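You operate a simulated robot arm through the tools that you are given. There is no shell and no other tool.

You are at the controls of a simulated robot arm. One attempt, no reset.

## Task
Wipe the frost water off the freezer rim, shut the lid, dial to MIN.
Fine: green pad back where it lay. What is to be rubbed or washed off counts as gone when no trace of it is left.

The check looks at the end state, three seconds after you hand in, the way a careful person would. Anything else that was tipped, shoved, dropped, spilled or broken makes it a failure. Lids that push on must go on centred and level and be pressed home; caps that screw on are set level and turned clockwise until they are tight.

## Robot
A 6-joint arm with a two-finger gripper, fixed in place. Base frame: the origin is on the floor under the middle of its stand, x ahead of it, y to its left, z up. Readings come in m, rad, newtons and seconds.
It reaches about 1.038 m from its shoulder. Its first joint turns from -2.897 to 2.897 rad. Payload 1.71 kg.
The tool frame sits at the grasp point between the pads (the TCP): z along the fingers, y along the line on which they close. The tips reach 0.02 m beyond it. The gripper opens to 0.096 m; its body begins 0.113 m behind the TCP.
Orientation is that of the tool frame in the base frame, as [roll, pitch, yaw] about the fixed x, y, z axes, in that order (R = Rz(yaw) Ry(pitch) Rx(roll)). With the fingers straight down and closing along the base's y, the tool's x points along the base's -x, its y along +y and its z along -z.

## Interface
- The arm moves only by the tool move_arm. Its arguments are lists of equal length, an entry for each row: "linear": the shift along the base's x, y, z in m, a list of three; "rotation": the turn, a rotation vector about the base's x, y, z in rad, a list of three. In form: {"linear": [[tx, ty, tz], ...], "rotation": [[rx, ry, rz], ...]}. A call has 1 to 20 rows; each row is the pose to reach, as a shift and turn from the pose commanded when the call began. "grip" is the gripper command, from -1 (fully open) to 1 (shut), values between in proportion, set as the call begins (left out, the last holds). Each row takes 0.2 s and may step no farther than 0.05 m and 0.15 rad from the row before; otherwise, or with a gripper value out of range, the whole call is refused. A pose out of reach is approached as far as the arm can. The call stops where the force on the tool passes 50 N (or 10 N more than at its start, if that is more) or the arm is blocked; 0.2 s more then pass. The fingers move at their own pace (about 0.045 m/s each) and stop on an object; they squeeze with about 20 N. The grip force told is the motor's: it shows also when the fingers shut on nothing. Time passes only in rows, and 0.2 s behind the last, so rows that repeat a pose let the fingers close. The reply holds the time, the measured pose of the TCP, the force on the tool along the base axes, the opening and the grip force, in the units named above and with some noise, with the torque about the TCP (base axes, N m) and any sound that the robot's microphone picked up.
- Cameras (640 x 400 px; columns grow to the right, rows downward): "scene" is fixed at [0.2207, -0.5023, 1.5532]; the picture's right is [0.83, -0.55, 0.00], its down [-0.19, -0.29, -0.94] and it looks along [0.52, 0.78, -0.35] (base axes); focal length 214 px, centre (320, 200). "wrist" rides on the gripper at [0.066, 0.014, -0.145] in the tool frame; the picture's right is [-0.21, 0.98, 0.00], its down [-0.88, -0.18, -0.45] and it looks along [-0.44, -0.09, 0.90] (tool axes); focal length 275 px, centre (320, 200). There is no depth. A picture from a camera that has moved, and an enlarged one, comes with that camera's place and axes in the base frame and with its lens.
- snapshot(camera): a new picture of that camera. No time passes.
- slide_trunk(by): moves the trunk up (or, below 0, down) by that many m; the arm rides with it, the base frame stays. It gives what a move gives, with no picture.
- inspect(camera, box): a new picture of the part [left, top, right, bottom] of that camera's present view, enlarged. No time passes.
- sign_off(): hands the job in; it is judged then, once.

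Places have to be worked out from the pictures, the camera data and where the tool is seen. Open the gripper and draw the arm clear of the work before you hand the job in, unless the task says otherwise.

The tools are called after "Emit:" by a JSON object that holds its "api" and its "payload". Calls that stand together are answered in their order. move_arm: Moves the arm, as the interface text tells. Its arguments: {"type":"object","properties":{"linear":{"type":"array"},"rotation":{"type":"array"},"grip":{"type":"number"}},"required":["linear","rotation"]} The other tools are called the same way: slide_trunk (by) moves the trunk up or down; snapshot (camera) takes a picture; inspect (camera, box) takes an enlarged picture of a part of a camera's view; sign_off () hands the job in.

At the start:

```text
clock: 0.0
position: [0.4788, 0.2508, 1.5732]
ee_rot: [-3.141, -0.003, -3.141]
force: [-0.5, -0.6, -0.7]
moment: [0.0, -0.02, -0.01]
gripper_width: 0.0961
finger_force: 0.0
trunk travel left (down, up): [-0.3, 0.09]
```

scene: 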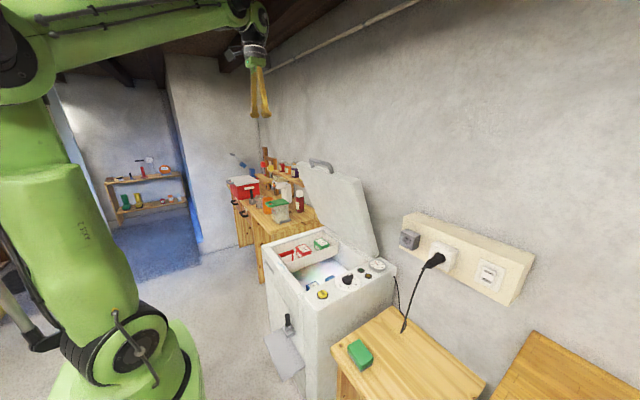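
wrist: 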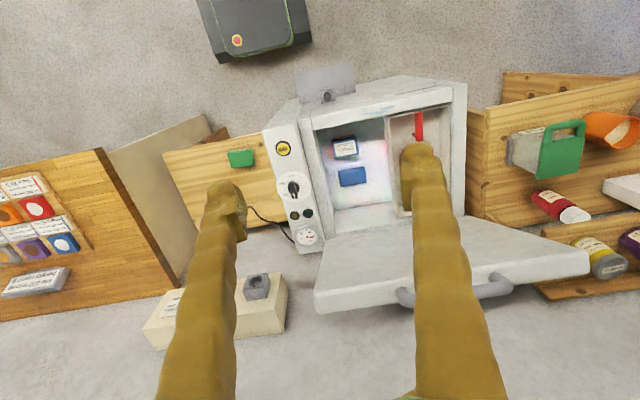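

I start by looking closer at the freezer, the pad and the control panel from both cameras before moving anything.

Emit:
{"api": "inspect", "payload": {"camera": "scene", "box": [240, 220, 420, 340]}}

Emit:
{"api": "inspect", "payload": {"camera": "wrist", "box": [220, 70, 480, 260]}}

Emit:
{"api": "inspect", "payload": {"camera": "scene", "box": [310, 250, 410, 312]}}

Emit:
{"api": "inspect", "payload": {"camera": "wrist", "box": [220, 130, 340, 250]}}

```text
3.33 times, centred on (330, 280) of scene
camera zoom: at [0.2207, -0.5023, 1.5532], right [0.83, -0.55, 0.0], down [-0.19, -0.29, -0.94], along [0.52, 0.78, -0.35], focal length 715 px, centre (287, -67)
```

zoom: 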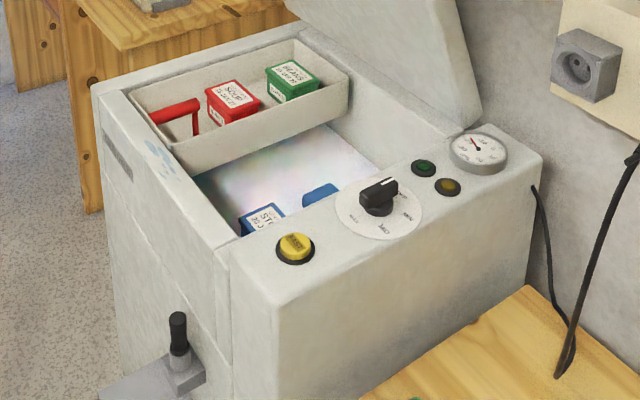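

```text
2.11 times, centred on (350, 165) of wrist
camera zoom: at [0.4146, 0.2646, 1.7194], right [0.21, 0.98, 0.0], down [0.88, -0.18, 0.44], along [0.43, -0.09, -0.9], focal length 580 px, centre (257, 274)
```

zoom: 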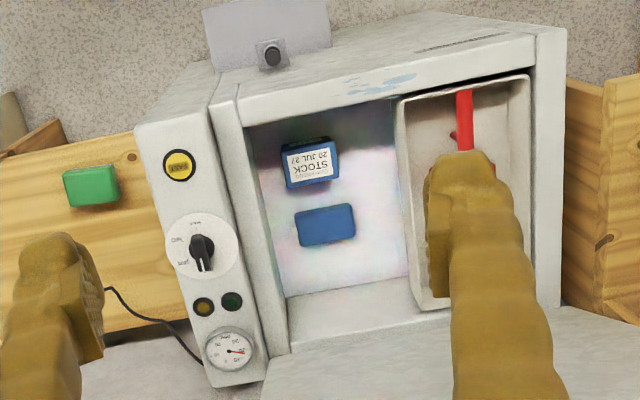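

```text
6.40 times, centred on (360, 281) of scene
camera zoom: at [0.2207, -0.5023, 1.5532], right [0.83, -0.55, 0.0], down [-0.19, -0.29, -0.94], along [0.52, 0.78, -0.35], focal length 1373 px, centre (64, -318)
```

zoom: 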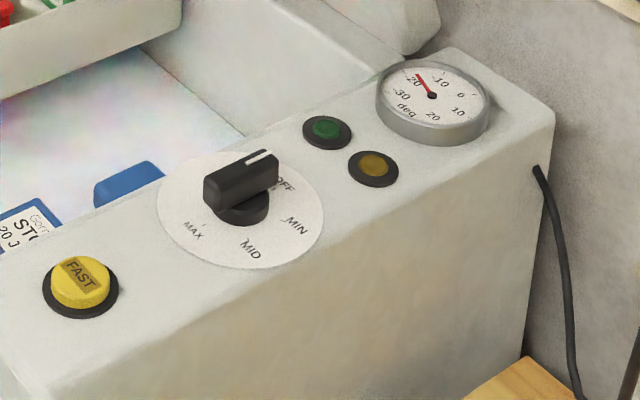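

```text
3.33 times, centred on (280, 190) of wrist
camera zoom: at [0.4146, 0.2646, 1.7194], right [0.21, 0.98, 0.0], down [0.88, -0.18, 0.44], along [0.43, -0.09, -0.9], focal length 918 px, centre (453, 233)
```

zoom: 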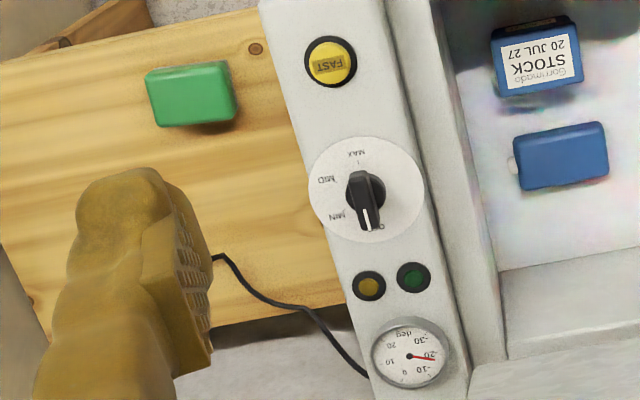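

The dial pointer stands at OFF, at about (0.773, 0.095, 0.84), the pad is near (0.674, -0.107, 0.68), and pale blue water spots lie on the front rim. I enlarge the water and the pad to place them exactly.

Emit:
{"api": "inspect", "payload": {"camera": "wrist", "box": [340, 90, 420, 140]}}

Emit:
{"api": "inspect", "payload": {"camera": "scene", "box": [262, 236, 326, 306]}}

Emit:
{"api": "inspect", "payload": {"camera": "scene", "box": [330, 325, 400, 385]}}

Emit:
{"api": "inspect", "payload": {"camera": "scene", "box": [280, 150, 400, 270]}}

Emit:
{"api": "inspect", "payload": {"camera": "scene", "box": [220, 140, 330, 240]}}

```text
8.00 times, centred on (380, 115) of wrist
camera zoom: at [0.4146, 0.2646, 1.7194], right [0.21, 0.98, 0.0], down [0.88, -0.18, 0.44], along [0.43, -0.09, -0.9], focal length 2202 px, centre (-160, 880)
```

zoom: 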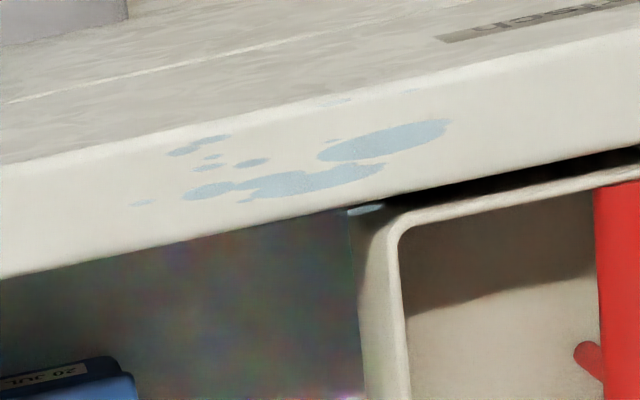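

```text
5.71 times, centred on (294, 271) of scene
camera zoom: at [0.2207, -0.5023, 1.5532], right [0.83, -0.55, 0.0], down [-0.19, -0.29, -0.94], along [0.52, 0.78, -0.35], focal length 1226 px, centre (469, -206)
```

zoom: 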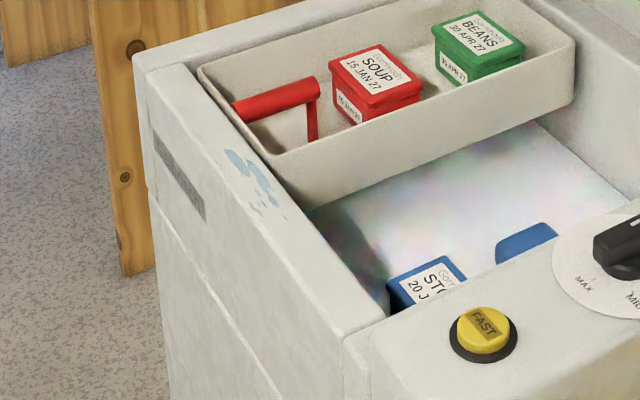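

```text
6.67 times, centred on (365, 355) of scene
camera zoom: at [0.2207, -0.5023, 1.5532], right [0.83, -0.55, 0.0], down [-0.19, -0.29, -0.94], along [0.52, 0.78, -0.35], focal length 1430 px, centre (20, -833)
```

zoom: 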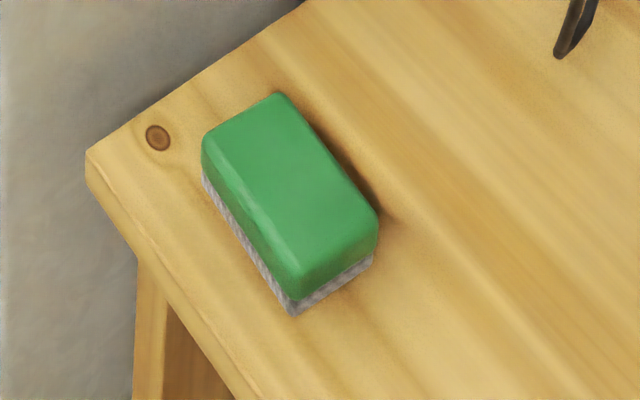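

```text
3.33 times, centred on (340, 210) of scene
camera zoom: at [0.2207, -0.5023, 1.5532], right [0.83, -0.55, 0.0], down [-0.19, -0.29, -0.94], along [0.52, 0.78, -0.35], focal length 715 px, centre (253, 167)
```

zoom: 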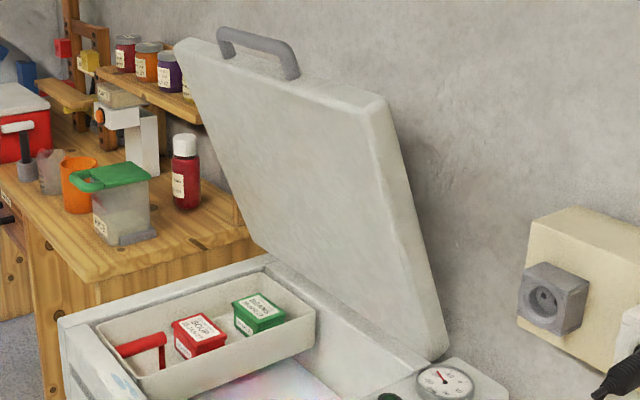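

```text
4.00 times, centred on (275, 190) of scene
camera zoom: at [0.2207, -0.5023, 1.5532], right [0.83, -0.55, 0.0], down [-0.19, -0.29, -0.94], along [0.52, 0.78, -0.35], focal length 858 px, centre (500, 240)
```

zoom: 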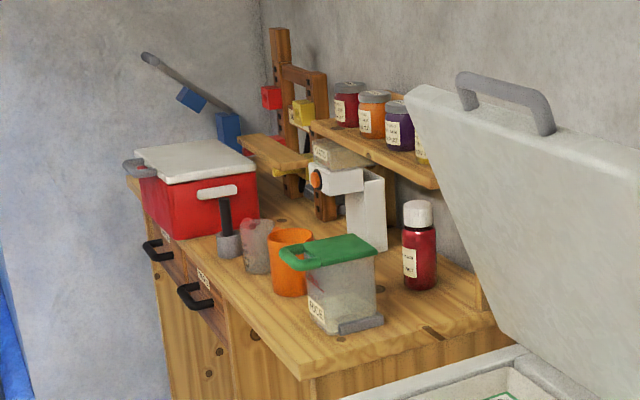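

Triangulating, the rim top is near z≈0.80 with the water around (0.588, 0.417), and the red scraper handle in the tray is close to rim height, so I need nearer views. I lower the arm in free air above the front of the freezer.

Emit:
{"api": "move_arm", "payload": {"linear": [[-0.01, 0.01, -0.045], [-0.02, 0.02, -0.09], [-0.03, 0.03, -0.135], [-0.04, 0.04, -0.18], [-0.05, 0.05, -0.225], [-0.06, 0.06, -0.27], [-0.07, 0.07, -0.315], [-0.08, 0.08, -0.36]], "rotation": [[0, 0, 0], [0, 0, 0], [0, 0, 0], [0, 0, 0], [0, 0, 0], [0, 0, 0], [0, 0, 0], [0, 0, 0]]}}

Emit:
{"api": "snapshot", "payload": {"camera": "wrist"}}

Emit:
{"api": "snapshot", "payload": {"camera": "scene"}}

```text
clock: 1.8
position: [0.3805, 0.3331, 1.2207]
ee_rot: [-3.141, 0.012, 3.141]
force: [0.4, 0.4, -0.3]
moment: [0.01, 0.03, 0.0]
gripper_width: 0.0962
finger_force: 0.1
trunk travel left (down, up): [-0.3, 0.09]
```

```text
taken
camera wrist: at [0.3144, 0.3459, 1.3642], right [0.21, 0.98, 0.0], down [0.87, -0.19, 0.45], along [0.45, -0.09, -0.89], focal length 275 px, centre (320, 200)
```

wrist: 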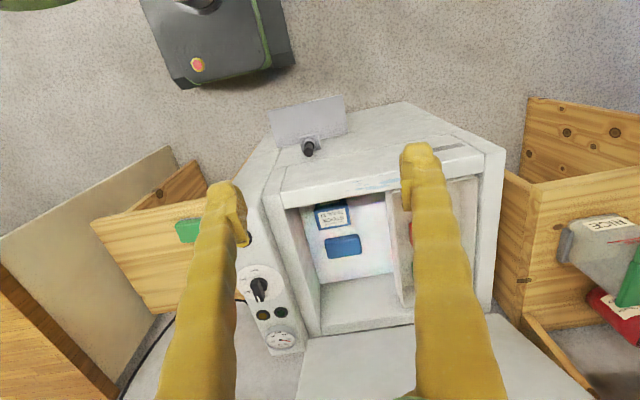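

```text
taken
```

scene: 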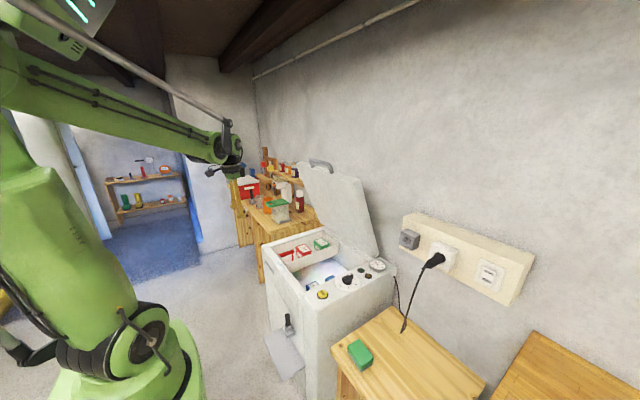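

The right finger hides the tray, so I shift left and hold still a moment to see tray, red scraper and water between the fingers, and to check how well the pose settles.

Emit:
{"api": "move_arm", "payload": {"linear": [[0.01, 0.04, -0.02], [0.02, 0.08, -0.04], [0.03, 0.12, -0.06], [0.03, 0.14, -0.08], [0.03, 0.14, -0.08], [0.03, 0.14, -0.08]], "rotation": [[0, 0, 0], [0, 0, 0], [0, 0, 0], [0, 0, 0], [0, 0, 0], [0, 0, 0]]}}

Emit:
{"api": "snapshot", "payload": {"camera": "wrist"}}

Emit:
{"api": "inspect", "payload": {"camera": "wrist", "box": [240, 120, 420, 240]}}

```text
clock: 3.2
position: [0.4069, 0.4693, 1.1405]
ee_rot: [-3.141, 0.015, -3.141]
force: [-0.2, -0.4, -0.4]
moment: [0.02, 0.0, 0.0]
gripper_width: 0.0958
finger_force: 0.1
trunk travel left (down, up): [-0.3, 0.09]
```

```text
taken
camera wrist: at [0.3398, 0.4842, 1.2851], right [0.21, 0.98, 0.0], down [0.87, -0.19, 0.46], along [0.45, -0.09, -0.89], focal length 275 px, centre (320, 200)
```

wrist: 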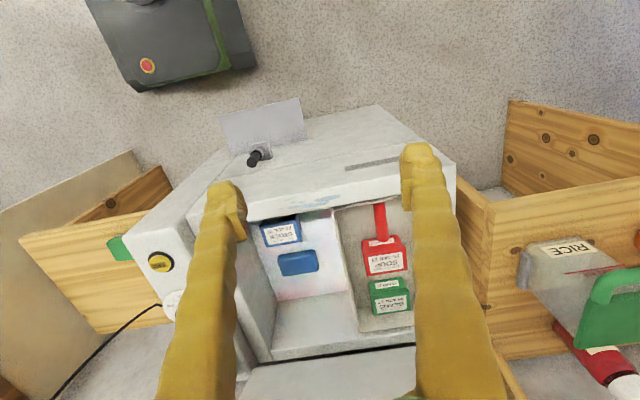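

```text
3.33 times, centred on (330, 180) of wrist
camera zoom: at [0.3398, 0.4842, 1.2851], right [0.21, 0.98, 0.0], down [0.87, -0.19, 0.46], along [0.45, -0.09, -0.89], focal length 918 px, centre (287, 267)
```

zoom: 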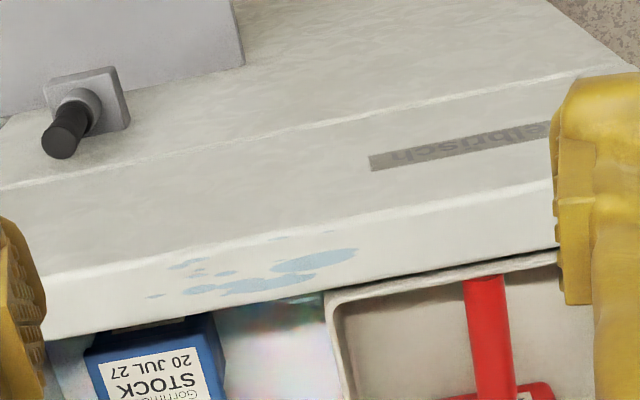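

The rim, water and tray are visible; the question is whether the red handle stands above the rim and would block the lid. I enlarge the tray from both cameras.

Emit:
{"api": "inspect", "payload": {"camera": "scene", "box": [270, 228, 350, 278]}}

Emit:
{"api": "inspect", "payload": {"camera": "wrist", "box": [320, 180, 440, 340]}}

```text
8.00 times, centred on (310, 253) of scene
camera zoom: at [0.2207, -0.5023, 1.5532], right [0.83, -0.55, 0.0], down [-0.19, -0.29, -0.94], along [0.52, 0.78, -0.35], focal length 1716 px, centre (400, -224)
```

zoom: 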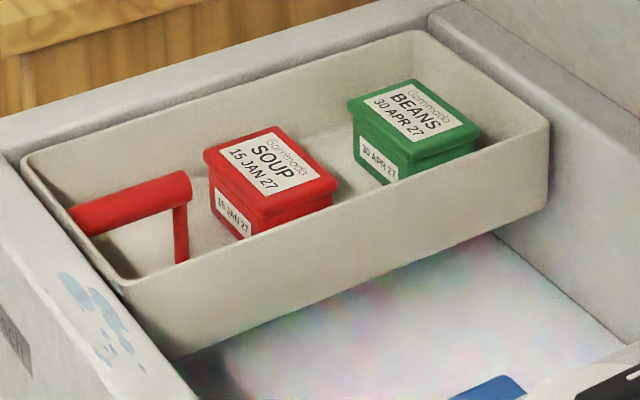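

```text
2.50 times, centred on (380, 260) of wrist
camera zoom: at [0.3398, 0.4842, 1.2851], right [0.21, 0.98, 0.0], down [0.87, -0.19, 0.46], along [0.45, -0.09, -0.89], focal length 688 px, centre (170, 50)
```

zoom: 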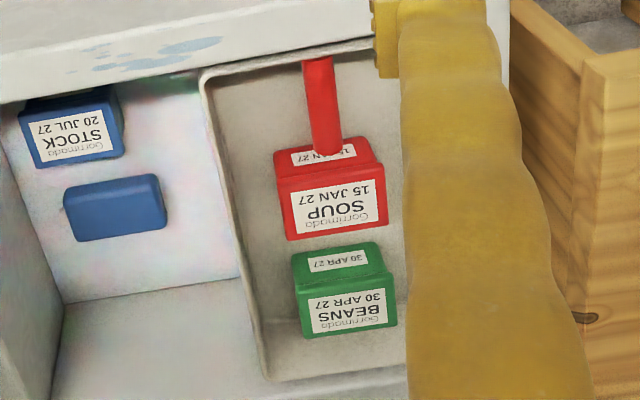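

Rim top comes out at z≈0.80 and the red handle at ≈0.796, so nothing seems to stand proud of the rim. The lid leans forward at about 70° with its free edge near x≈0.88, z≈1.29. Now I turn the gripper 90° so it closes along x and carry it at a safe height to view the pad.

Emit:
{"api": "move_arm", "payload": {"linear": [[0.0163, -0.0419, -0.00875], [0.0325, -0.0838, -0.0175], [0.0488, -0.1256, -0.02625], [0.065, -0.1675, -0.035], [0.0813, -0.2094, -0.04375], [0.0975, -0.2513, -0.0525], [0.1138, -0.2931, -0.06125], [0.13, -0.335, -0.07], [0.1463, -0.3769, -0.07875], [0.1625, -0.4188, -0.0875], [0.1788, -0.4606, -0.09625], [0.195, -0.5025, -0.105], [0.2113, -0.5444, -0.11375], [0.2275, -0.5863, -0.1225], [0.2438, -0.6281, -0.13125], [0.26, -0.67, -0.14], [0.26, -0.67, -0.14]], "rotation": [[0, 0, 0.098], [0, 0, 0.196], [0, 0, 0.294], [0, 0, 0.392], [0, 0, 0.49], [0, 0, 0.588], [0, 0, 0.686], [0, 0, 0.784], [0, 0, 0.882], [0, 0, 0.98], [0, 0, 1.078], [0, 0, 1.176], [0, 0, 1.274], [0, 0, 1.372], [0, 0, 1.47], [0, 0, 1.5708], [0, 0, 1.5708]]}}

Emit:
{"api": "snapshot", "payload": {"camera": "wrist"}}

Emit:
{"api": "snapshot", "payload": {"camera": "scene"}}

```text
clock: 6.8
position: [0.6696, -0.198, 0.9981]
ee_rot: [3.14, 0.016, -1.57]
force: [0.0, -1.2, -0.2]
moment: [0.04, 0.03, 0.0]
gripper_width: 0.0962
finger_force: 0.1
trunk travel left (down, up): [-0.3, 0.09]
```

```text
taken
camera wrist: at [0.6568, -0.2674, 1.1425], right [-0.98, 0.21, 0.0], down [0.18, 0.87, 0.46], along [0.09, 0.45, -0.89], focal length 275 px, centre (320, 200)
```

wrist: 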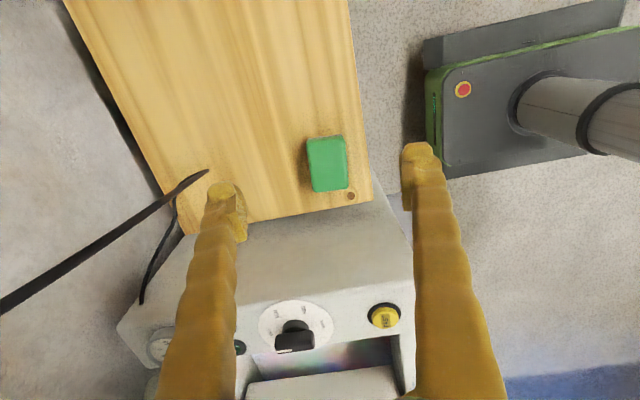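

```text
taken
```

scene: 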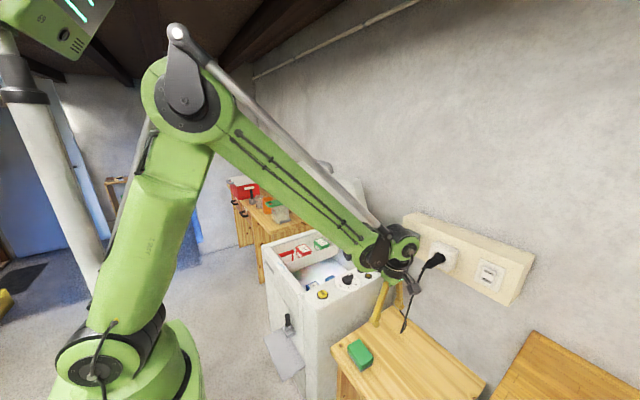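

Pad seen at centre ≈(0.679, -0.103), top ≈0.684, table ≈0.651, its long side along y. I move above it and go down to z≈0.79 to verify the alignment before grasping.

Emit:
{"api": "move_arm", "payload": {"linear": [[0.005, 0.045, 0], [0.0094, 0.095, 0], [0.0094, 0.095, -0.045], [0.0094, 0.095, -0.09], [0.0094, 0.095, -0.135], [0.0094, 0.095, -0.175], [0.0094, 0.095, -0.205], [0.0094, 0.095, -0.205]], "rotation": [[0, 0, 0], [0, 0, 0], [0, 0, 0], [0, 0, 0], [0, 0, 0], [0, 0, 0], [0, 0, 0], [0, 0, 0]]}}

Emit:
{"api": "snapshot", "payload": {"camera": "wrist"}}

Emit:
{"api": "inspect", "payload": {"camera": "scene", "box": [320, 270, 440, 390]}}

```text
refused: row 2 steps farther than a row can; nothing moved
```

```text
taken
camera wrist: at [0.6568, -0.2674, 1.1425], right [-0.98, 0.21, 0.0], down [0.18, 0.87, 0.46], along [0.09, 0.45, -0.89], focal length 275 px, centre (320, 200)
```

wrist: 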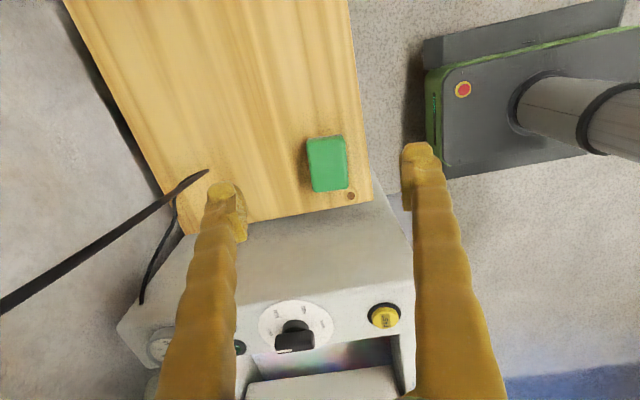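

```text
3.33 times, centred on (380, 330) of scene
camera zoom: at [0.2207, -0.5023, 1.5532], right [0.83, -0.55, 0.0], down [-0.19, -0.29, -0.94], along [0.52, 0.78, -0.35], focal length 715 px, centre (120, -233)
```

zoom: 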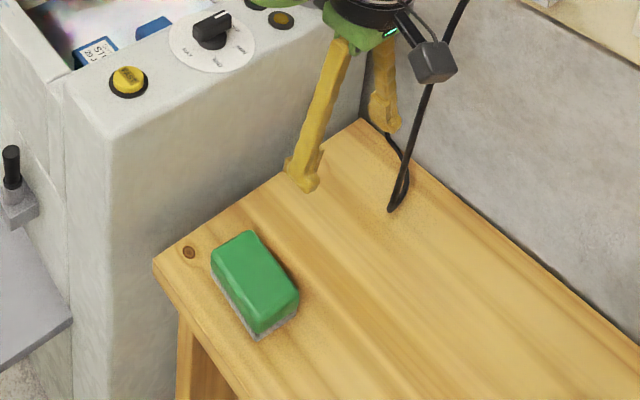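

The second row stepped just over 0.05 m, so nothing moved; I resend it with smaller steps. The cable's low point is near x≈0.92, well clear of the fingers.

Emit:
{"api": "move_arm", "payload": {"linear": [[0.004, 0.035, 0], [0.008, 0.07, 0], [0.0094, 0.095, -0.02], [0.0094, 0.095, -0.06], [0.0094, 0.095, -0.1], [0.0094, 0.095, -0.14], [0.0094, 0.095, -0.18], [0.0094, 0.095, -0.205], [0.0094, 0.095, -0.205]], "rotation": [[0, 0, 0], [0, 0, 0], [0, 0, 0], [0, 0, 0], [0, 0, 0], [0, 0, 0], [0, 0, 0], [0, 0, 0], [0, 0, 0]]}}

Emit:
{"api": "snapshot", "payload": {"camera": "wrist"}}

Emit:
{"api": "inspect", "payload": {"camera": "scene", "box": [320, 270, 440, 390]}}

```text
clock: 8.8
position: [0.6749, -0.1059, 0.7942]
ee_rot: [3.14, 0.014, -1.57]
force: [0.3, 0.2, -0.7]
moment: [0.02, 0.03, 0.02]
gripper_width: 0.0962
finger_force: 0.1
trunk travel left (down, up): [-0.3, 0.09]
```

```text
taken
camera wrist: at [0.6626, -0.173, 0.9387], right [-0.98, 0.21, 0.0], down [0.19, 0.87, 0.46], along [0.09, 0.45, -0.89], focal length 275 px, centre (320, 200)
```

wrist: 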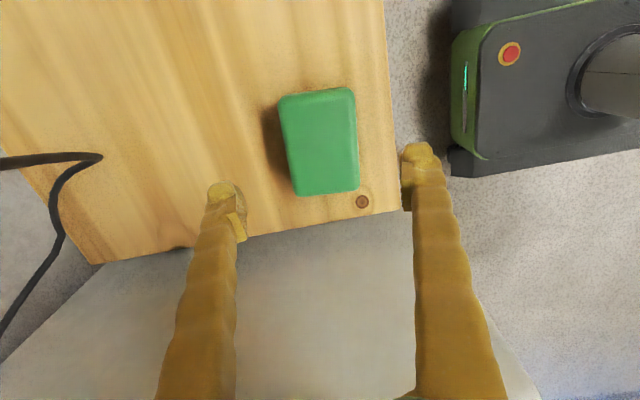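

```text
3.33 times, centred on (380, 330) of scene
camera zoom: at [0.2207, -0.5023, 1.5532], right [0.83, -0.55, 0.0], down [-0.19, -0.29, -0.94], along [0.52, 0.78, -0.35], focal length 715 px, centre (120, -233)
```

zoom: 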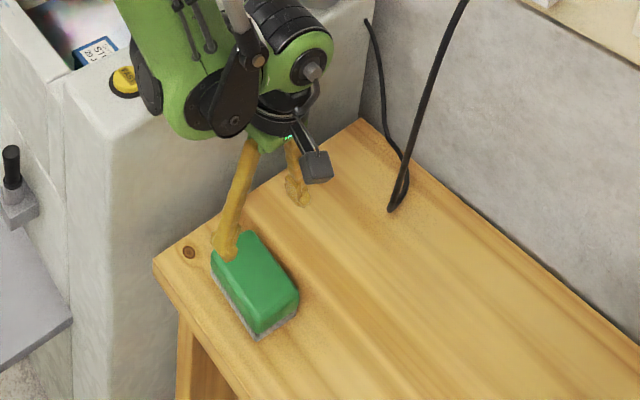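

The pad is between the finger positions, and its outline looks turned a few degrees from y. I enlarge it to measure the yaw before closing on it.

Emit:
{"api": "inspect", "payload": {"camera": "wrist", "box": [240, 70, 400, 230]}}

Emit:
{"api": "inspect", "payload": {"camera": "scene", "box": [340, 330, 390, 380]}}

```text
2.50 times, centred on (320, 150) of wrist
camera zoom: at [0.6626, -0.173, 0.9387], right [-0.98, 0.21, 0.0], down [0.19, 0.87, 0.46], along [0.09, 0.45, -0.89], focal length 688 px, centre (320, 325)
```

zoom: 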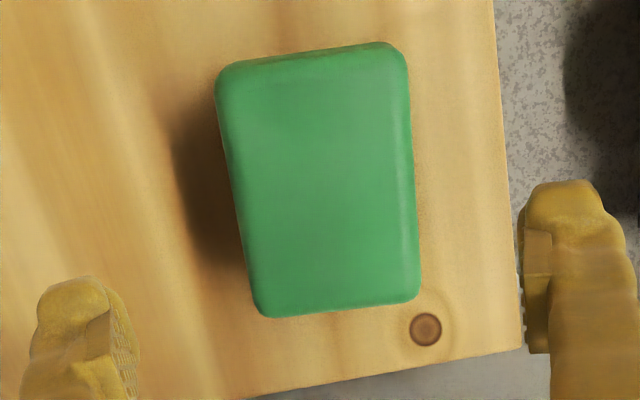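

```text
8.00 times, centred on (365, 355) of scene
camera zoom: at [0.2207, -0.5023, 1.5532], right [0.83, -0.55, 0.0], down [-0.19, -0.29, -0.94], along [0.52, 0.78, -0.35], focal length 1716 px, centre (-40, -1040)
```

zoom: 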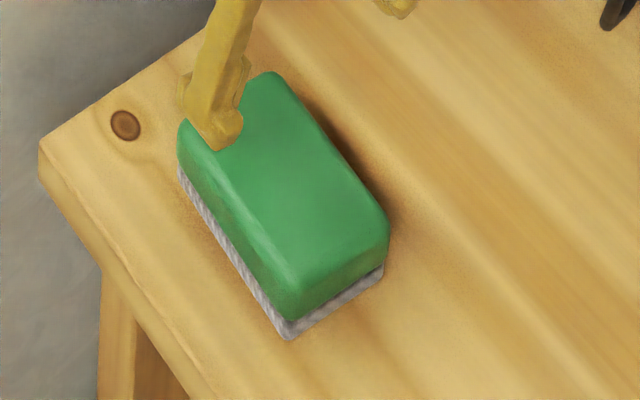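

Measured: pad yaw ≈ -0.105 rad, about 0.067 wide, centre (0.677, -0.099); table edges confirm the axes. I align to that yaw, then go down so the fingertips stop ~1 cm above the table.

Emit:
{"api": "move_arm", "payload": {"linear": [[0.0021, 0.0069, 0], [0.0021, 0.0069, -0.03], [0.0021, 0.0069, -0.06], [0.0021, 0.0069, -0.085], [0.0021, 0.0069, -0.1], [0.0021, 0.0069, -0.111], [0.0021, 0.0069, -0.111]], "rotation": [[-0.014, 0, -0.105], [-0.014, 0, -0.105], [-0.014, 0, -0.105], [-0.014, 0, -0.105], [-0.014, 0, -0.105], [-0.014, 0, -0.105], [-0.014, 0, -0.105]]}}

Emit:
{"api": "snapshot", "payload": {"camera": "wrist"}}

Emit:
{"api": "inspect", "payload": {"camera": "scene", "box": [320, 290, 420, 390]}}

```text
clock: 10.4
position: [0.6775, -0.0957, 0.6857]
ee_rot: [-3.139, 0.0, -1.676]
force: [0.1, 0.9, 0.6]
moment: [0.0, -0.01, 0.01]
gripper_width: 0.0959
finger_force: 0.1
trunk travel left (down, up): [-0.3, 0.09]
```

```text
taken
camera wrist: at [0.6574, -0.1593, 0.8307], right [-0.95, 0.31, 0.0], down [0.28, 0.85, 0.44], along [0.14, 0.42, -0.9], focal length 275 px, centre (320, 200)
```

wrist: 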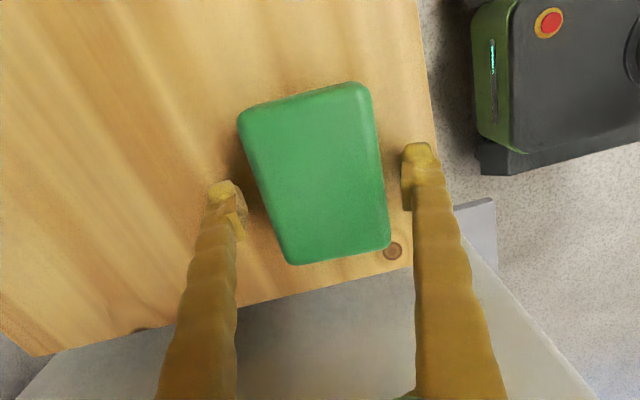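

```text
4.00 times, centred on (370, 340) of scene
camera zoom: at [0.2207, -0.5023, 1.5532], right [0.83, -0.55, 0.0], down [-0.19, -0.29, -0.94], along [0.52, 0.78, -0.35], focal length 858 px, centre (120, -360)
```

zoom: 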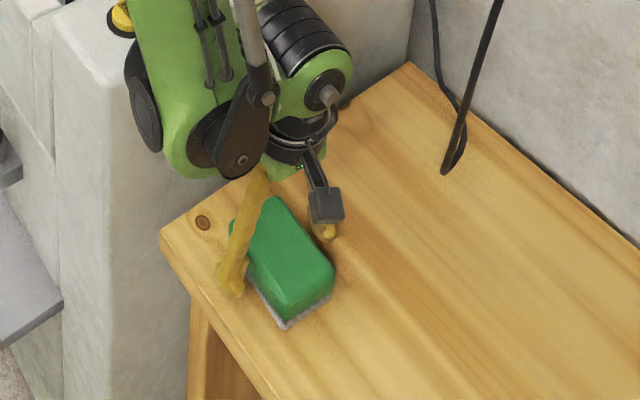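

Fingers straddle the pad, which sits ~2.5 mm off centre toward -x and the tips are ~1.5 cm above the table. I fine-centre, then close in the next call.

Emit:
{"api": "move_arm", "payload": {"linear": [[-0.0025, -0.002, -0.003], [-0.0025, -0.002, -0.003]], "rotation": [[0, 0, 0], [0, 0, 0]]}}

Emit:
{"api": "move_arm", "payload": {"linear": [[0, 0, 0], [0, 0, 0], [0, 0, 0], [0, 0, 0]], "rotation": [[0, 0, 0], [0, 0, 0], [0, 0, 0], [0, 0, 0]], "grip": 1}}

Emit:
{"api": "snapshot", "payload": {"camera": "wrist"}}

```text
clock: 11.0
position: [0.675, -0.0979, 0.6819]
ee_rot: [3.141, 0.001, -1.678]
force: [0.3, 1.1, 0.0]
moment: [-0.01, 0.03, -0.03]
gripper_width: 0.0959
finger_force: 0.0
trunk travel left (down, up): [-0.3, 0.09]
```

```text
clock: 12.0
position: [0.6749, -0.0975, 0.6825]
ee_rot: [3.141, 0.002, -1.675]
force: [-0.7, 0.3, 1.5]
moment: [-0.01, 0.0, 0.02]
gripper_width: 0.0743
finger_force: 19.3
trunk travel left (down, up): [-0.3, 0.09]
```

```text
taken
camera wrist: at [0.655, -0.1617, 0.8275], right [-0.95, 0.31, 0.0], down [0.28, 0.85, 0.44], along [0.14, 0.42, -0.9], focal length 275 px, centre (320, 200)
```

wrist: 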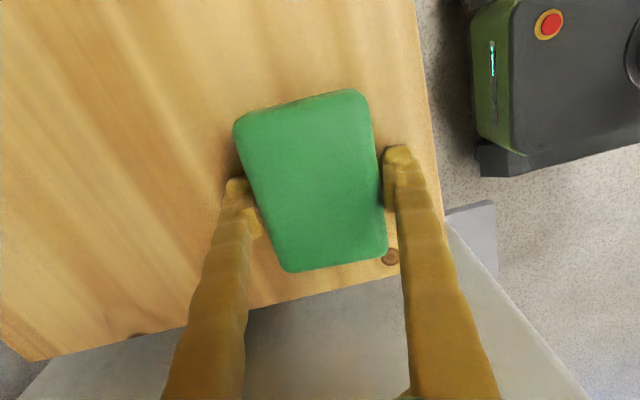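

Pad is held (opening 0.074, 19 N) at (0.6749, -0.0975, 0.6825), yaw -1.675; its underside is ~0.0315 below the TCP. I lift straight up, then carry it over the front rim start, squaring it with the rim.

Emit:
{"api": "move_arm", "payload": {"linear": [[0, 0, 0.02], [0, 0, 0.06], [0, 0, 0.105], [0, 0, 0.15], [0, 0, 0.195], [0, 0, 0.24], [0, 0, 0.285], [0, 0, 0.3175], [-0.011, 0.044, 0.3175], [-0.022, 0.088, 0.3175], [-0.033, 0.132, 0.3175], [-0.044, 0.177, 0.3175], [-0.055, 0.221, 0.3175], [-0.066, 0.265, 0.3175], [-0.077, 0.309, 0.3175], [-0.088, 0.353, 0.3175], [-0.1, 0.3975, 0.3175], [-0.1, 0.3975, 0.3175]], "rotation": [[0, 0, 0], [0, 0, 0], [0, 0, 0], [0, 0, 0], [0, 0, 0], [0, 0, 0], [0, 0, 0], [0, 0, 0], [0, 0, 0.02], [0, 0, 0.04], [0, 0, 0.06], [0, 0, 0.08], [0, 0, 0.1], [0, 0, 0.105], [0, 0, 0.105], [0, 0, 0.105], [0, 0, 0.105], [0, 0, 0.105]]}}

Emit:
{"api": "snapshot", "payload": {"camera": "wrist"}}

Emit:
{"api": "snapshot", "payload": {"camera": "scene"}}

```text
clock: 15.8
position: [0.5738, 0.3003, 1.0]
ee_rot: [-3.141, 0.0, -1.571]
force: [-0.1, -0.4, 0.0]
moment: [-0.04, -0.02, 0.01]
gripper_width: 0.0
finger_force: 19.7
trunk travel left (down, up): [-0.3, 0.09]
```

```text
taken
camera wrist: at [0.5608, 0.2349, 1.1455], right [-0.98, 0.21, 0.0], down [0.19, 0.88, 0.44], along [0.09, 0.44, -0.9], focal length 275 px, centre (320, 200)
```

wrist: 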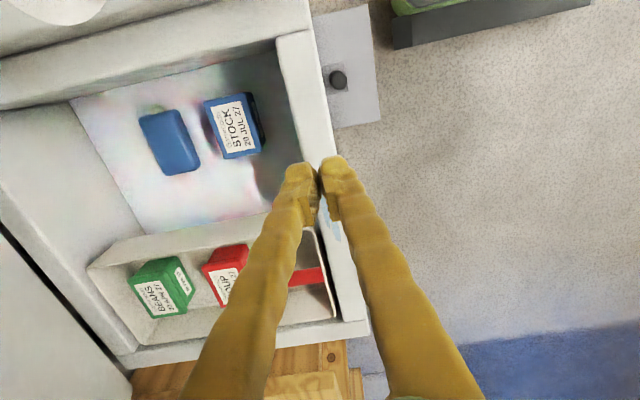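

```text
taken
```

scene: 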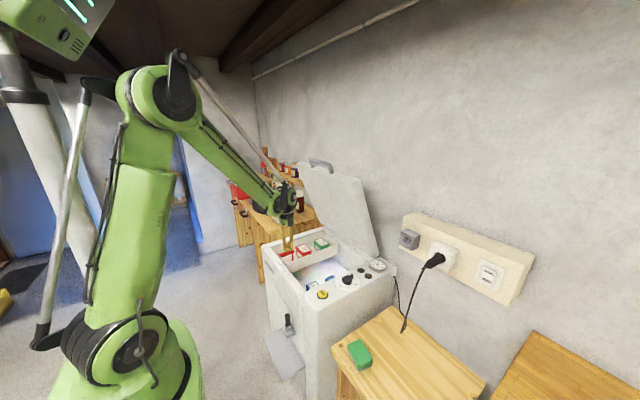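

The pad slipped out: the opening went to 0 and the pad is still on the table. I look closely at whether it moved and why the grip slid off.

Emit:
{"api": "inspect", "payload": {"camera": "scene", "box": [330, 325, 400, 385]}}

Emit:
{"api": "inspect", "payload": {"camera": "scene", "box": [340, 332, 380, 372]}}

Emit:
{"api": "inspect", "payload": {"camera": "wrist", "box": [270, 150, 390, 270]}}

```text
6.67 times, centred on (365, 355) of scene
camera zoom: at [0.2207, -0.5023, 1.5532], right [0.83, -0.55, 0.0], down [-0.19, -0.29, -0.94], along [0.52, 0.78, -0.35], focal length 1430 px, centre (20, -833)
```

zoom: 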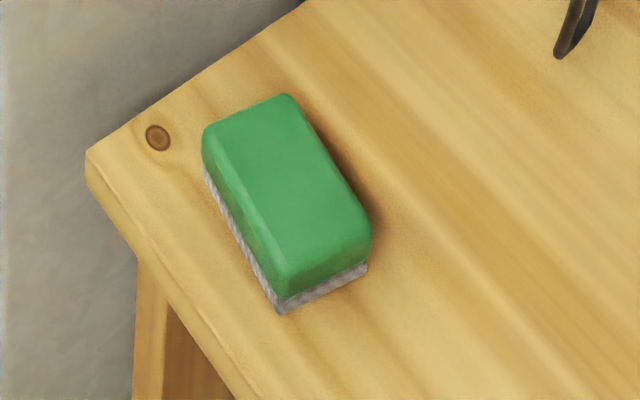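

```text
10.00 times, centred on (360, 352) of scene
camera zoom: at [0.2207, -0.5023, 1.5532], right [0.83, -0.55, 0.0], down [-0.19, -0.29, -0.94], along [0.52, 0.78, -0.35], focal length 2145 px, centre (-80, -1320)
```

zoom: 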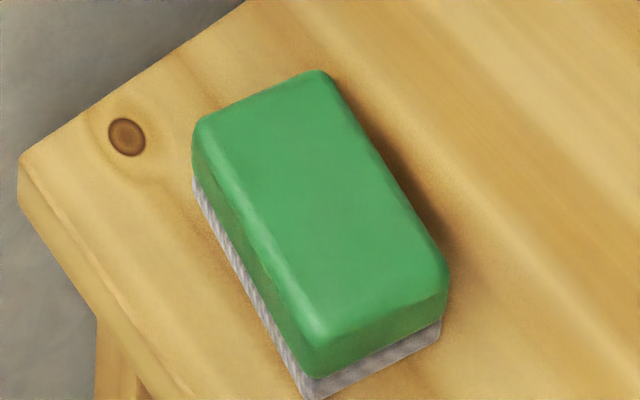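

```text
3.33 times, centred on (330, 210) of wrist
camera zoom: at [0.5608, 0.2349, 1.1455], right [-0.98, 0.21, 0.0], down [0.19, 0.88, 0.44], along [0.09, 0.44, -0.9], focal length 918 px, centre (287, 167)
```

zoom: 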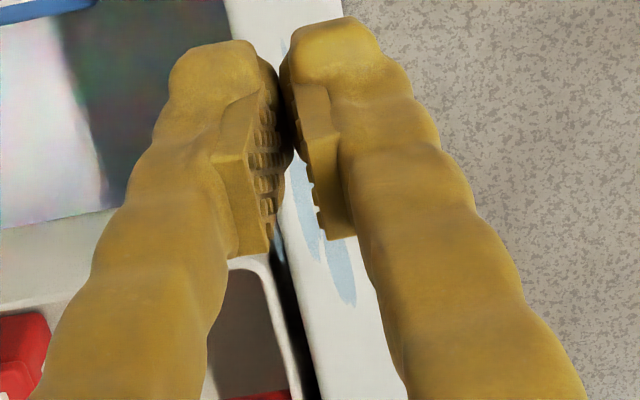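

The pad stayed on the table but turned by roughly another -0.1 rad and shifted a few mm; I'll note the original pose (0.677, -0.0985, yaw ≈ -0.105) for its return. I go back above it with the gripper open to measure again and grasp deeper.

Emit:
{"api": "move_arm", "payload": {"linear": [[0.011, -0.045, 0], [0.022, -0.09, 0], [0.034, -0.135, 0], [0.045, -0.18, 0], [0.056, -0.225, 0], [0.067, -0.27, 0], [0.078, -0.315, 0], [0.09, -0.36, 0], [0.101, -0.405, 0], [0.101, -0.405, -0.045], [0.101, -0.405, -0.09], [0.101, -0.405, -0.135], [0.101, -0.405, -0.18], [0.101, -0.405, -0.2], [0.101, -0.405, -0.2]], "rotation": [[0, 0, 0], [0, 0, 0], [0, 0, 0], [0, 0, 0], [0, 0, 0], [0, 0, 0], [0, 0, 0], [0, 0, 0], [0, 0, 0], [0, 0, 0], [0, 0, 0], [0, 0, 0], [0, 0, 0], [0, 0, 0], [0, 0, 0]], "grip": -1}}

Emit:
{"api": "snapshot", "payload": {"camera": "wrist"}}

Emit:
{"api": "inspect", "payload": {"camera": "wrist", "box": [240, 70, 400, 230]}}

```text
clock: 19.0
position: [0.675, -0.1052, 0.8007]
ee_rot: [-3.14, -0.001, -1.57]
force: [0.2, 0.1, -0.3]
moment: [-0.01, 0.01, -0.03]
gripper_width: 0.096
finger_force: 0.0
trunk travel left (down, up): [-0.3, 0.09]
```

```text
taken
camera wrist: at [0.6622, -0.1712, 0.9461], right [-0.98, 0.21, 0.0], down [0.19, 0.88, 0.45], along [0.09, 0.44, -0.9], focal length 275 px, centre (320, 200)
```

wrist: 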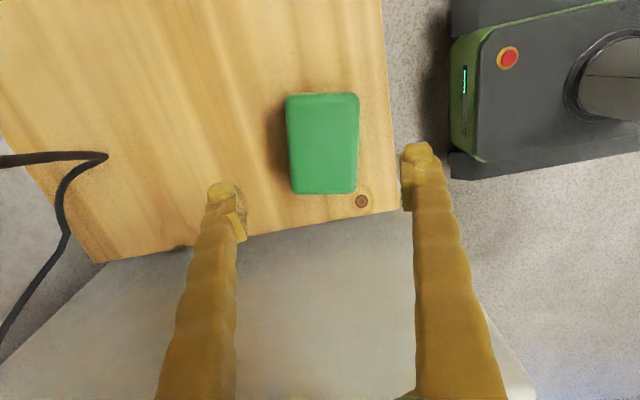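

```text
2.50 times, centred on (320, 150) of wrist
camera zoom: at [0.6622, -0.1712, 0.9461], right [-0.98, 0.21, 0.0], down [0.19, 0.88, 0.45], along [0.09, 0.44, -0.9], focal length 688 px, centre (320, 325)
```

zoom: 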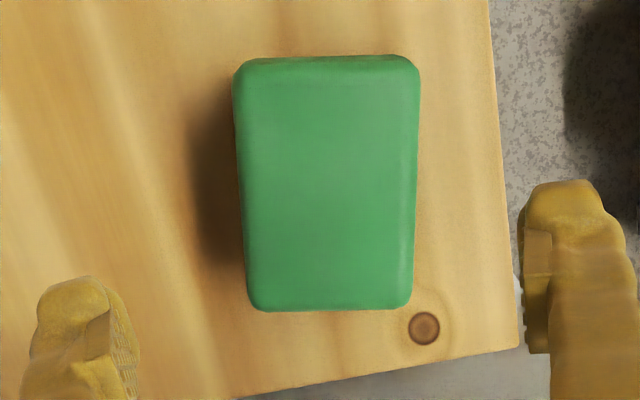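

The pad now lies at about (0.675, -0.0965), yaw ≈ -0.20. I align to it and go lower this time, with tips just above the table, watching the force.

Emit:
{"api": "move_arm", "payload": {"linear": [[0, 0.004, 0], [0, 0.0087, 0], [0, 0.0087, -0.04], [0, 0.0087, -0.08], [0, 0.0087, -0.105], [0, 0.0087, -0.118], [0, 0.0087, -0.118]], "rotation": [[0, 0, -0.1], [0, 0, -0.2], [0, 0, -0.2], [0, 0, -0.2], [0, 0, -0.2], [0, 0, -0.2], [0, 0, -0.2]]}}

Emit:
{"api": "snapshot", "payload": {"camera": "wrist"}}

Emit:
{"api": "inspect", "payload": {"camera": "scene", "box": [335, 310, 415, 390]}}

```text
clock: 20.6
position: [0.6761, -0.0968, 0.6801]
ee_rot: [3.141, -0.001, -1.772]
force: [-0.1, 0.1, 0.0]
moment: [0.01, -0.01, -0.01]
gripper_width: 0.0961
finger_force: 0.2
trunk travel left (down, up): [-0.3, 0.09]
```

```text
taken
camera wrist: at [0.6507, -0.1586, 0.8255], right [-0.92, 0.4, 0.0], down [0.36, 0.82, 0.44], along [0.18, 0.41, -0.9], focal length 275 px, centre (320, 200)
```

wrist: 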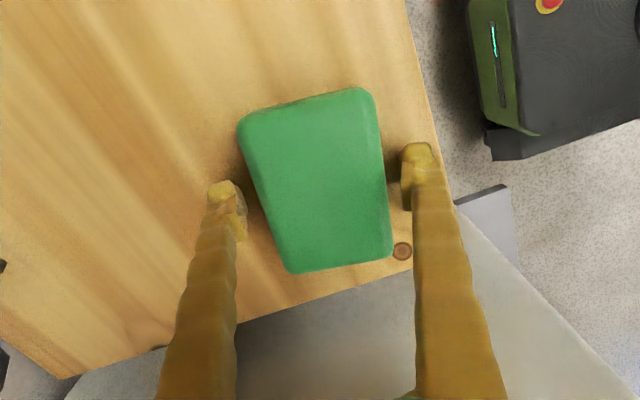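

```text
5.00 times, centred on (375, 350) of scene
camera zoom: at [0.2207, -0.5023, 1.5532], right [0.83, -0.55, 0.0], down [-0.19, -0.29, -0.94], along [0.52, 0.78, -0.35], focal length 1072 px, centre (45, -550)
```

zoom: 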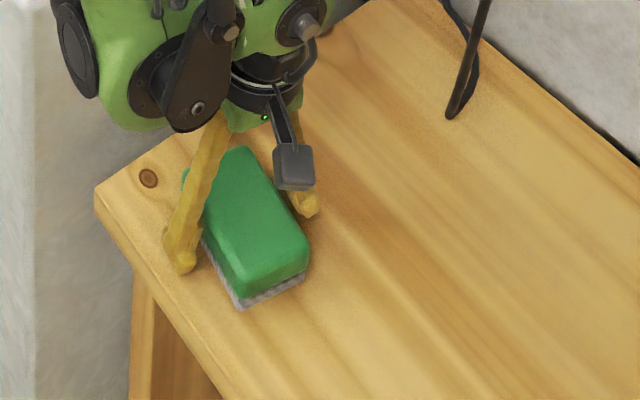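

The pad is nearly centred; tips are ~9 mm above the table by my estimate. I nudge 1.5 mm and step down in millimetres to find the table by touch.

Emit:
{"api": "move_arm", "payload": {"linear": [[-0.0015, 0.0003, -0.003], [-0.0015, 0.0003, -0.006], [-0.0015, 0.0003, -0.006]], "rotation": [[0, 0, 0], [0, 0, 0], [0, 0, 0]]}}

Emit:
{"api": "move_arm", "payload": {"linear": [[0, 0, -0.0015], [0, 0, -0.003], [0, 0, -0.003]], "rotation": [[0, 0, 0], [0, 0, 0], [0, 0, 0]]}}

```text
clock: 21.4
position: [0.6756, -0.0989, 0.6755]
ee_rot: [-3.141, 0.0, -1.771]
force: [0.8, 0.4, 0.0]
moment: [0.0, 0.01, 0.02]
gripper_width: 0.0959
finger_force: 0.1
trunk travel left (down, up): [-0.3, 0.09]
```

```text
clock: 22.0
position: [0.6634, -0.0983, 0.6843]
ee_rot: [-3.124, 0.004, -1.77]
force: [-1.2, 0.1, 0.6]
moment: [0.01, -0.07, -0.01]
gripper_width: 0.0963
finger_force: 0.1
trunk travel left (down, up): [-0.3, 0.09]
stopped in row 2: the force on the tool passed its limit at 59 N (the readings are from after the stop); the commanded pose is now the measured one
```

Contact at tip height ≈0.653 stopped the arm and it sprang back ~1 cm in x and up. I check that the pad and everything else is still in place.

Emit:
{"api": "snapshot", "payload": {"camera": "wrist"}}

Emit:
{"api": "inspect", "payload": {"camera": "scene", "box": [335, 310, 415, 390]}}

Emit:
{"api": "snapshot", "payload": {"camera": "scene"}}

```text
taken
camera wrist: at [0.6354, -0.1598, 0.8293], right [-0.92, 0.4, -0.02], down [0.35, 0.82, 0.45], along [0.19, 0.41, -0.89], focal length 275 px, centre (320, 200)
```

wrist: 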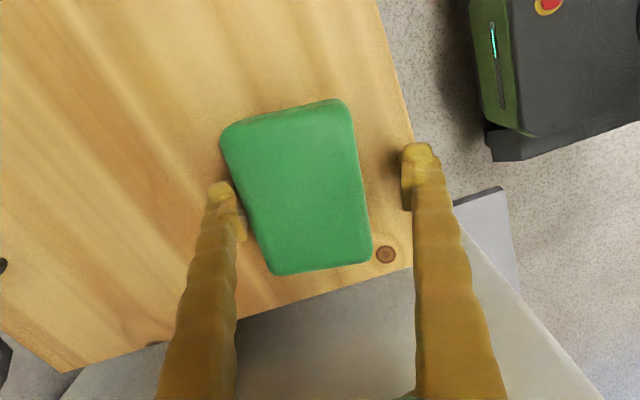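

```text
5.00 times, centred on (375, 350) of scene
camera zoom: at [0.2207, -0.5023, 1.5532], right [0.83, -0.55, 0.0], down [-0.19, -0.29, -0.94], along [0.52, 0.78, -0.35], focal length 1072 px, centre (45, -550)
```

zoom: 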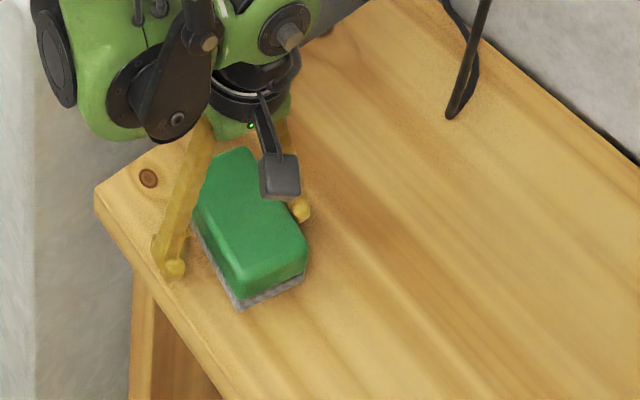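

```text
taken
```

scene: 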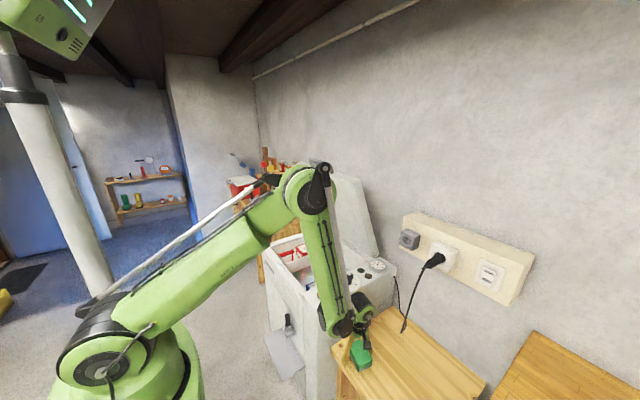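

Nothing moved: the pad is where it was and the tips touched the table at ≈0.653. I rise slightly, re-centre over the pad and level the tool, then stop 3 mm above the table.

Emit:
{"api": "move_arm", "payload": {"linear": [[0, 0, 0.01], [0.006, 0.0004, 0.01], [0.0117, 0.0008, 0.01], [0.0117, 0.0008, 0.0], [0.0117, 0.0008, -0.005], [0.0117, 0.0008, -0.005]], "rotation": [[0, 0.006, 0], [0, 0.012, 0], [0, 0.018, 0], [0, 0.018, 0], [0, 0.018, 0], [0, 0.018, 0]]}}

Emit:
{"api": "snapshot", "payload": {"camera": "wrist"}}

```text
clock: 23.4
position: [0.6772, -0.0964, 0.6784]
ee_rot: [3.139, 0.0, -1.773]
force: [0.4, -0.1, 0.2]
moment: [0.02, 0.0, 0.0]
gripper_width: 0.096
finger_force: 0.0
trunk travel left (down, up): [-0.3, 0.09]
```

```text
taken
camera wrist: at [0.652, -0.1587, 0.8235], right [-0.92, 0.4, 0.0], down [0.36, 0.82, 0.44], along [0.17, 0.41, -0.9], focal length 275 px, centre (320, 200)
```

wrist: 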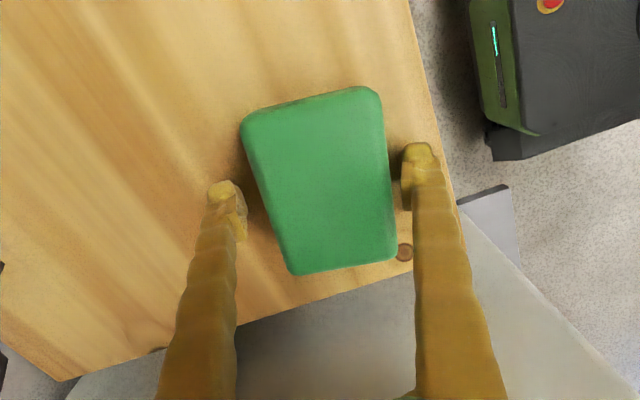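

I centre by another 3 mm toward -x, drop 2.5 mm, then close and check the opening.

Emit:
{"api": "move_arm", "payload": {"linear": [[-0.0028, 0.0006, -0.001], [-0.0028, 0.0, -0.0025], [-0.0028, 0.0, -0.0025]], "rotation": [[0, 0, 0], [0, 0, 0], [0, 0, 0]]}}

Emit:
{"api": "move_arm", "payload": {"linear": [[0, 0, 0], [0, 0, 0], [0, 0, 0], [0, 0, 0], [0, 0, 0]], "rotation": [[0, 0, 0], [0, 0, 0], [0, 0, 0], [0, 0, 0], [0, 0, 0]], "grip": 1}}

Emit:
{"api": "move_arm", "payload": {"linear": [[0, 0, 0.005], [0, 0, 0.01], [0, 0, 0.015], [0, 0, 0.02], [0, 0, 0.02]], "rotation": [[0, 0, 0], [0, 0, 0], [0, 0, 0], [0, 0, 0], [0, 0, 0]]}}

Emit:
{"api": "snapshot", "payload": {"camera": "wrist"}}

Emit:
{"api": "inspect", "payload": {"camera": "scene", "box": [335, 310, 415, 390]}}

```text
clock: 24.2
position: [0.6748, -0.0985, 0.6758]
ee_rot: [3.139, 0.001, -1.772]
force: [-0.8, -0.2, -0.6]
moment: [0.0, 0.02, 0.0]
gripper_width: 0.0959
finger_force: 0.2
trunk travel left (down, up): [-0.3, 0.09]
```

```text
clock: 25.4
position: [0.6734, -0.0977, 0.6771]
ee_rot: [-3.141, -0.001, -1.771]
force: [11.2, -3.5, 49.5]
moment: [-0.04, -0.04, 0.03]
gripper_width: 0.0753
finger_force: 19.8
trunk travel left (down, up): [-0.3, 0.09]
```

```text
clock: 26.6
position: [0.6747, -0.0964, 0.6952]
ee_rot: [3.139, 0.002, -1.771]
force: [-1.2, -0.2, -0.7]
moment: [0.01, -0.02, 0.01]
gripper_width: 0.075
finger_force: 20.1
trunk travel left (down, up): [-0.3, 0.09]
```

```text
taken
camera wrist: at [0.649, -0.1583, 0.8408], right [-0.92, 0.4, 0.0], down [0.36, 0.82, 0.44], along [0.17, 0.41, -0.9], focal length 275 px, centre (320, 200)
```

wrist: 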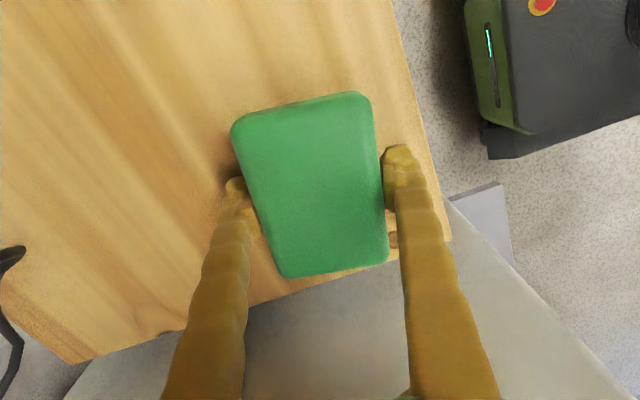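

```text
5.00 times, centred on (375, 350) of scene
camera zoom: at [0.2207, -0.5023, 1.5532], right [0.83, -0.55, 0.0], down [-0.19, -0.29, -0.94], along [0.52, 0.78, -0.35], focal length 1072 px, centre (45, -550)
```

zoom: 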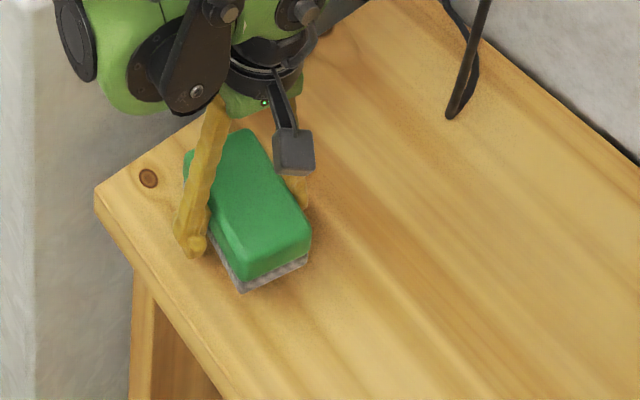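

The pad is lifting with the gripper (opening 0.075, 20 N) and the table is free below it. I raise it slowly in small steps and check again before travelling.

Emit:
{"api": "move_arm", "payload": {"linear": [[0, 0, 0.005], [0, 0, 0.015], [0, 0, 0.03], [0, 0, 0.045], [0, 0, 0.06], [0, 0, 0.08], [0, 0, 0.1], [0, 0, 0.12], [0, 0, 0.14], [0, 0, 0.16], [0, 0, 0.18], [0, 0, 0.2], [0, 0, 0.22], [0, 0, 0.24], [0, 0, 0.25], [0, 0, 0.255], [0, 0, 0.255]], "rotation": [[0, 0, 0], [0, 0, 0], [0, 0, 0], [0, 0, 0], [0, 0, 0], [0, 0, 0], [0, 0, 0], [0, 0, 0], [0, 0, 0], [0, 0, 0], [0, 0, 0], [0, 0, 0], [0, 0, 0], [0, 0, 0], [0, 0, 0], [0, 0, 0], [0, 0, 0]]}}

Emit:
{"api": "snapshot", "payload": {"camera": "wrist"}}

Emit:
{"api": "inspect", "payload": {"camera": "scene", "box": [320, 200, 460, 360]}}

```text
clock: 30.2
position: [0.6737, -0.0981, 0.9515]
ee_rot: [3.14, 0.0, -1.773]
force: [0.0, -0.4, -1.3]
moment: [-0.03, -0.01, 0.0]
gripper_width: 0.0748
finger_force: 20.4
trunk travel left (down, up): [-0.3, 0.09]
```

```text
taken
camera wrist: at [0.6491, -0.1594, 1.0964], right [-0.92, 0.4, 0.0], down [0.36, 0.82, 0.44], along [0.17, 0.41, -0.9], focal length 275 px, centre (320, 200)
```

wrist: 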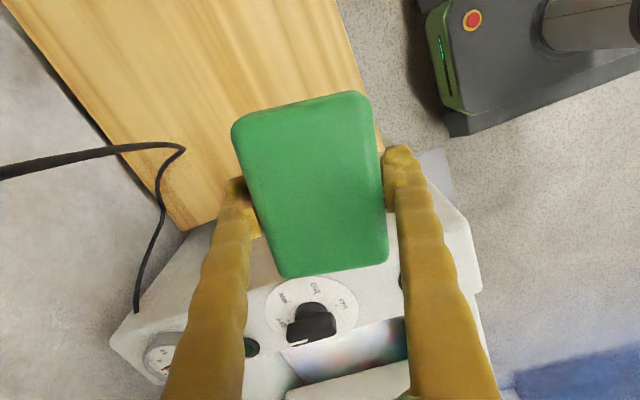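

```text
2.50 times, centred on (390, 280) of scene
camera zoom: at [0.2207, -0.5023, 1.5532], right [0.83, -0.55, 0.0], down [-0.19, -0.29, -0.94], along [0.52, 0.78, -0.35], focal length 536 px, centre (145, 0)
```

zoom: 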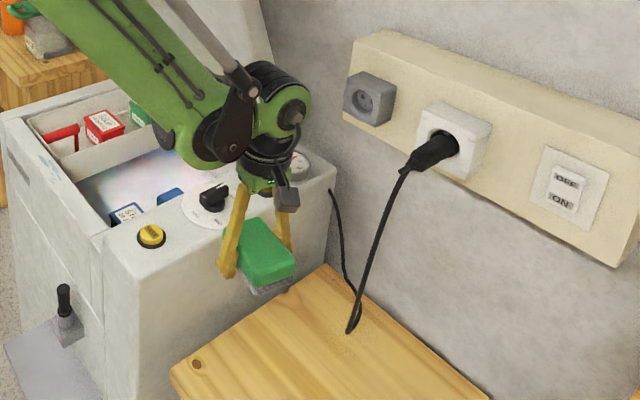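

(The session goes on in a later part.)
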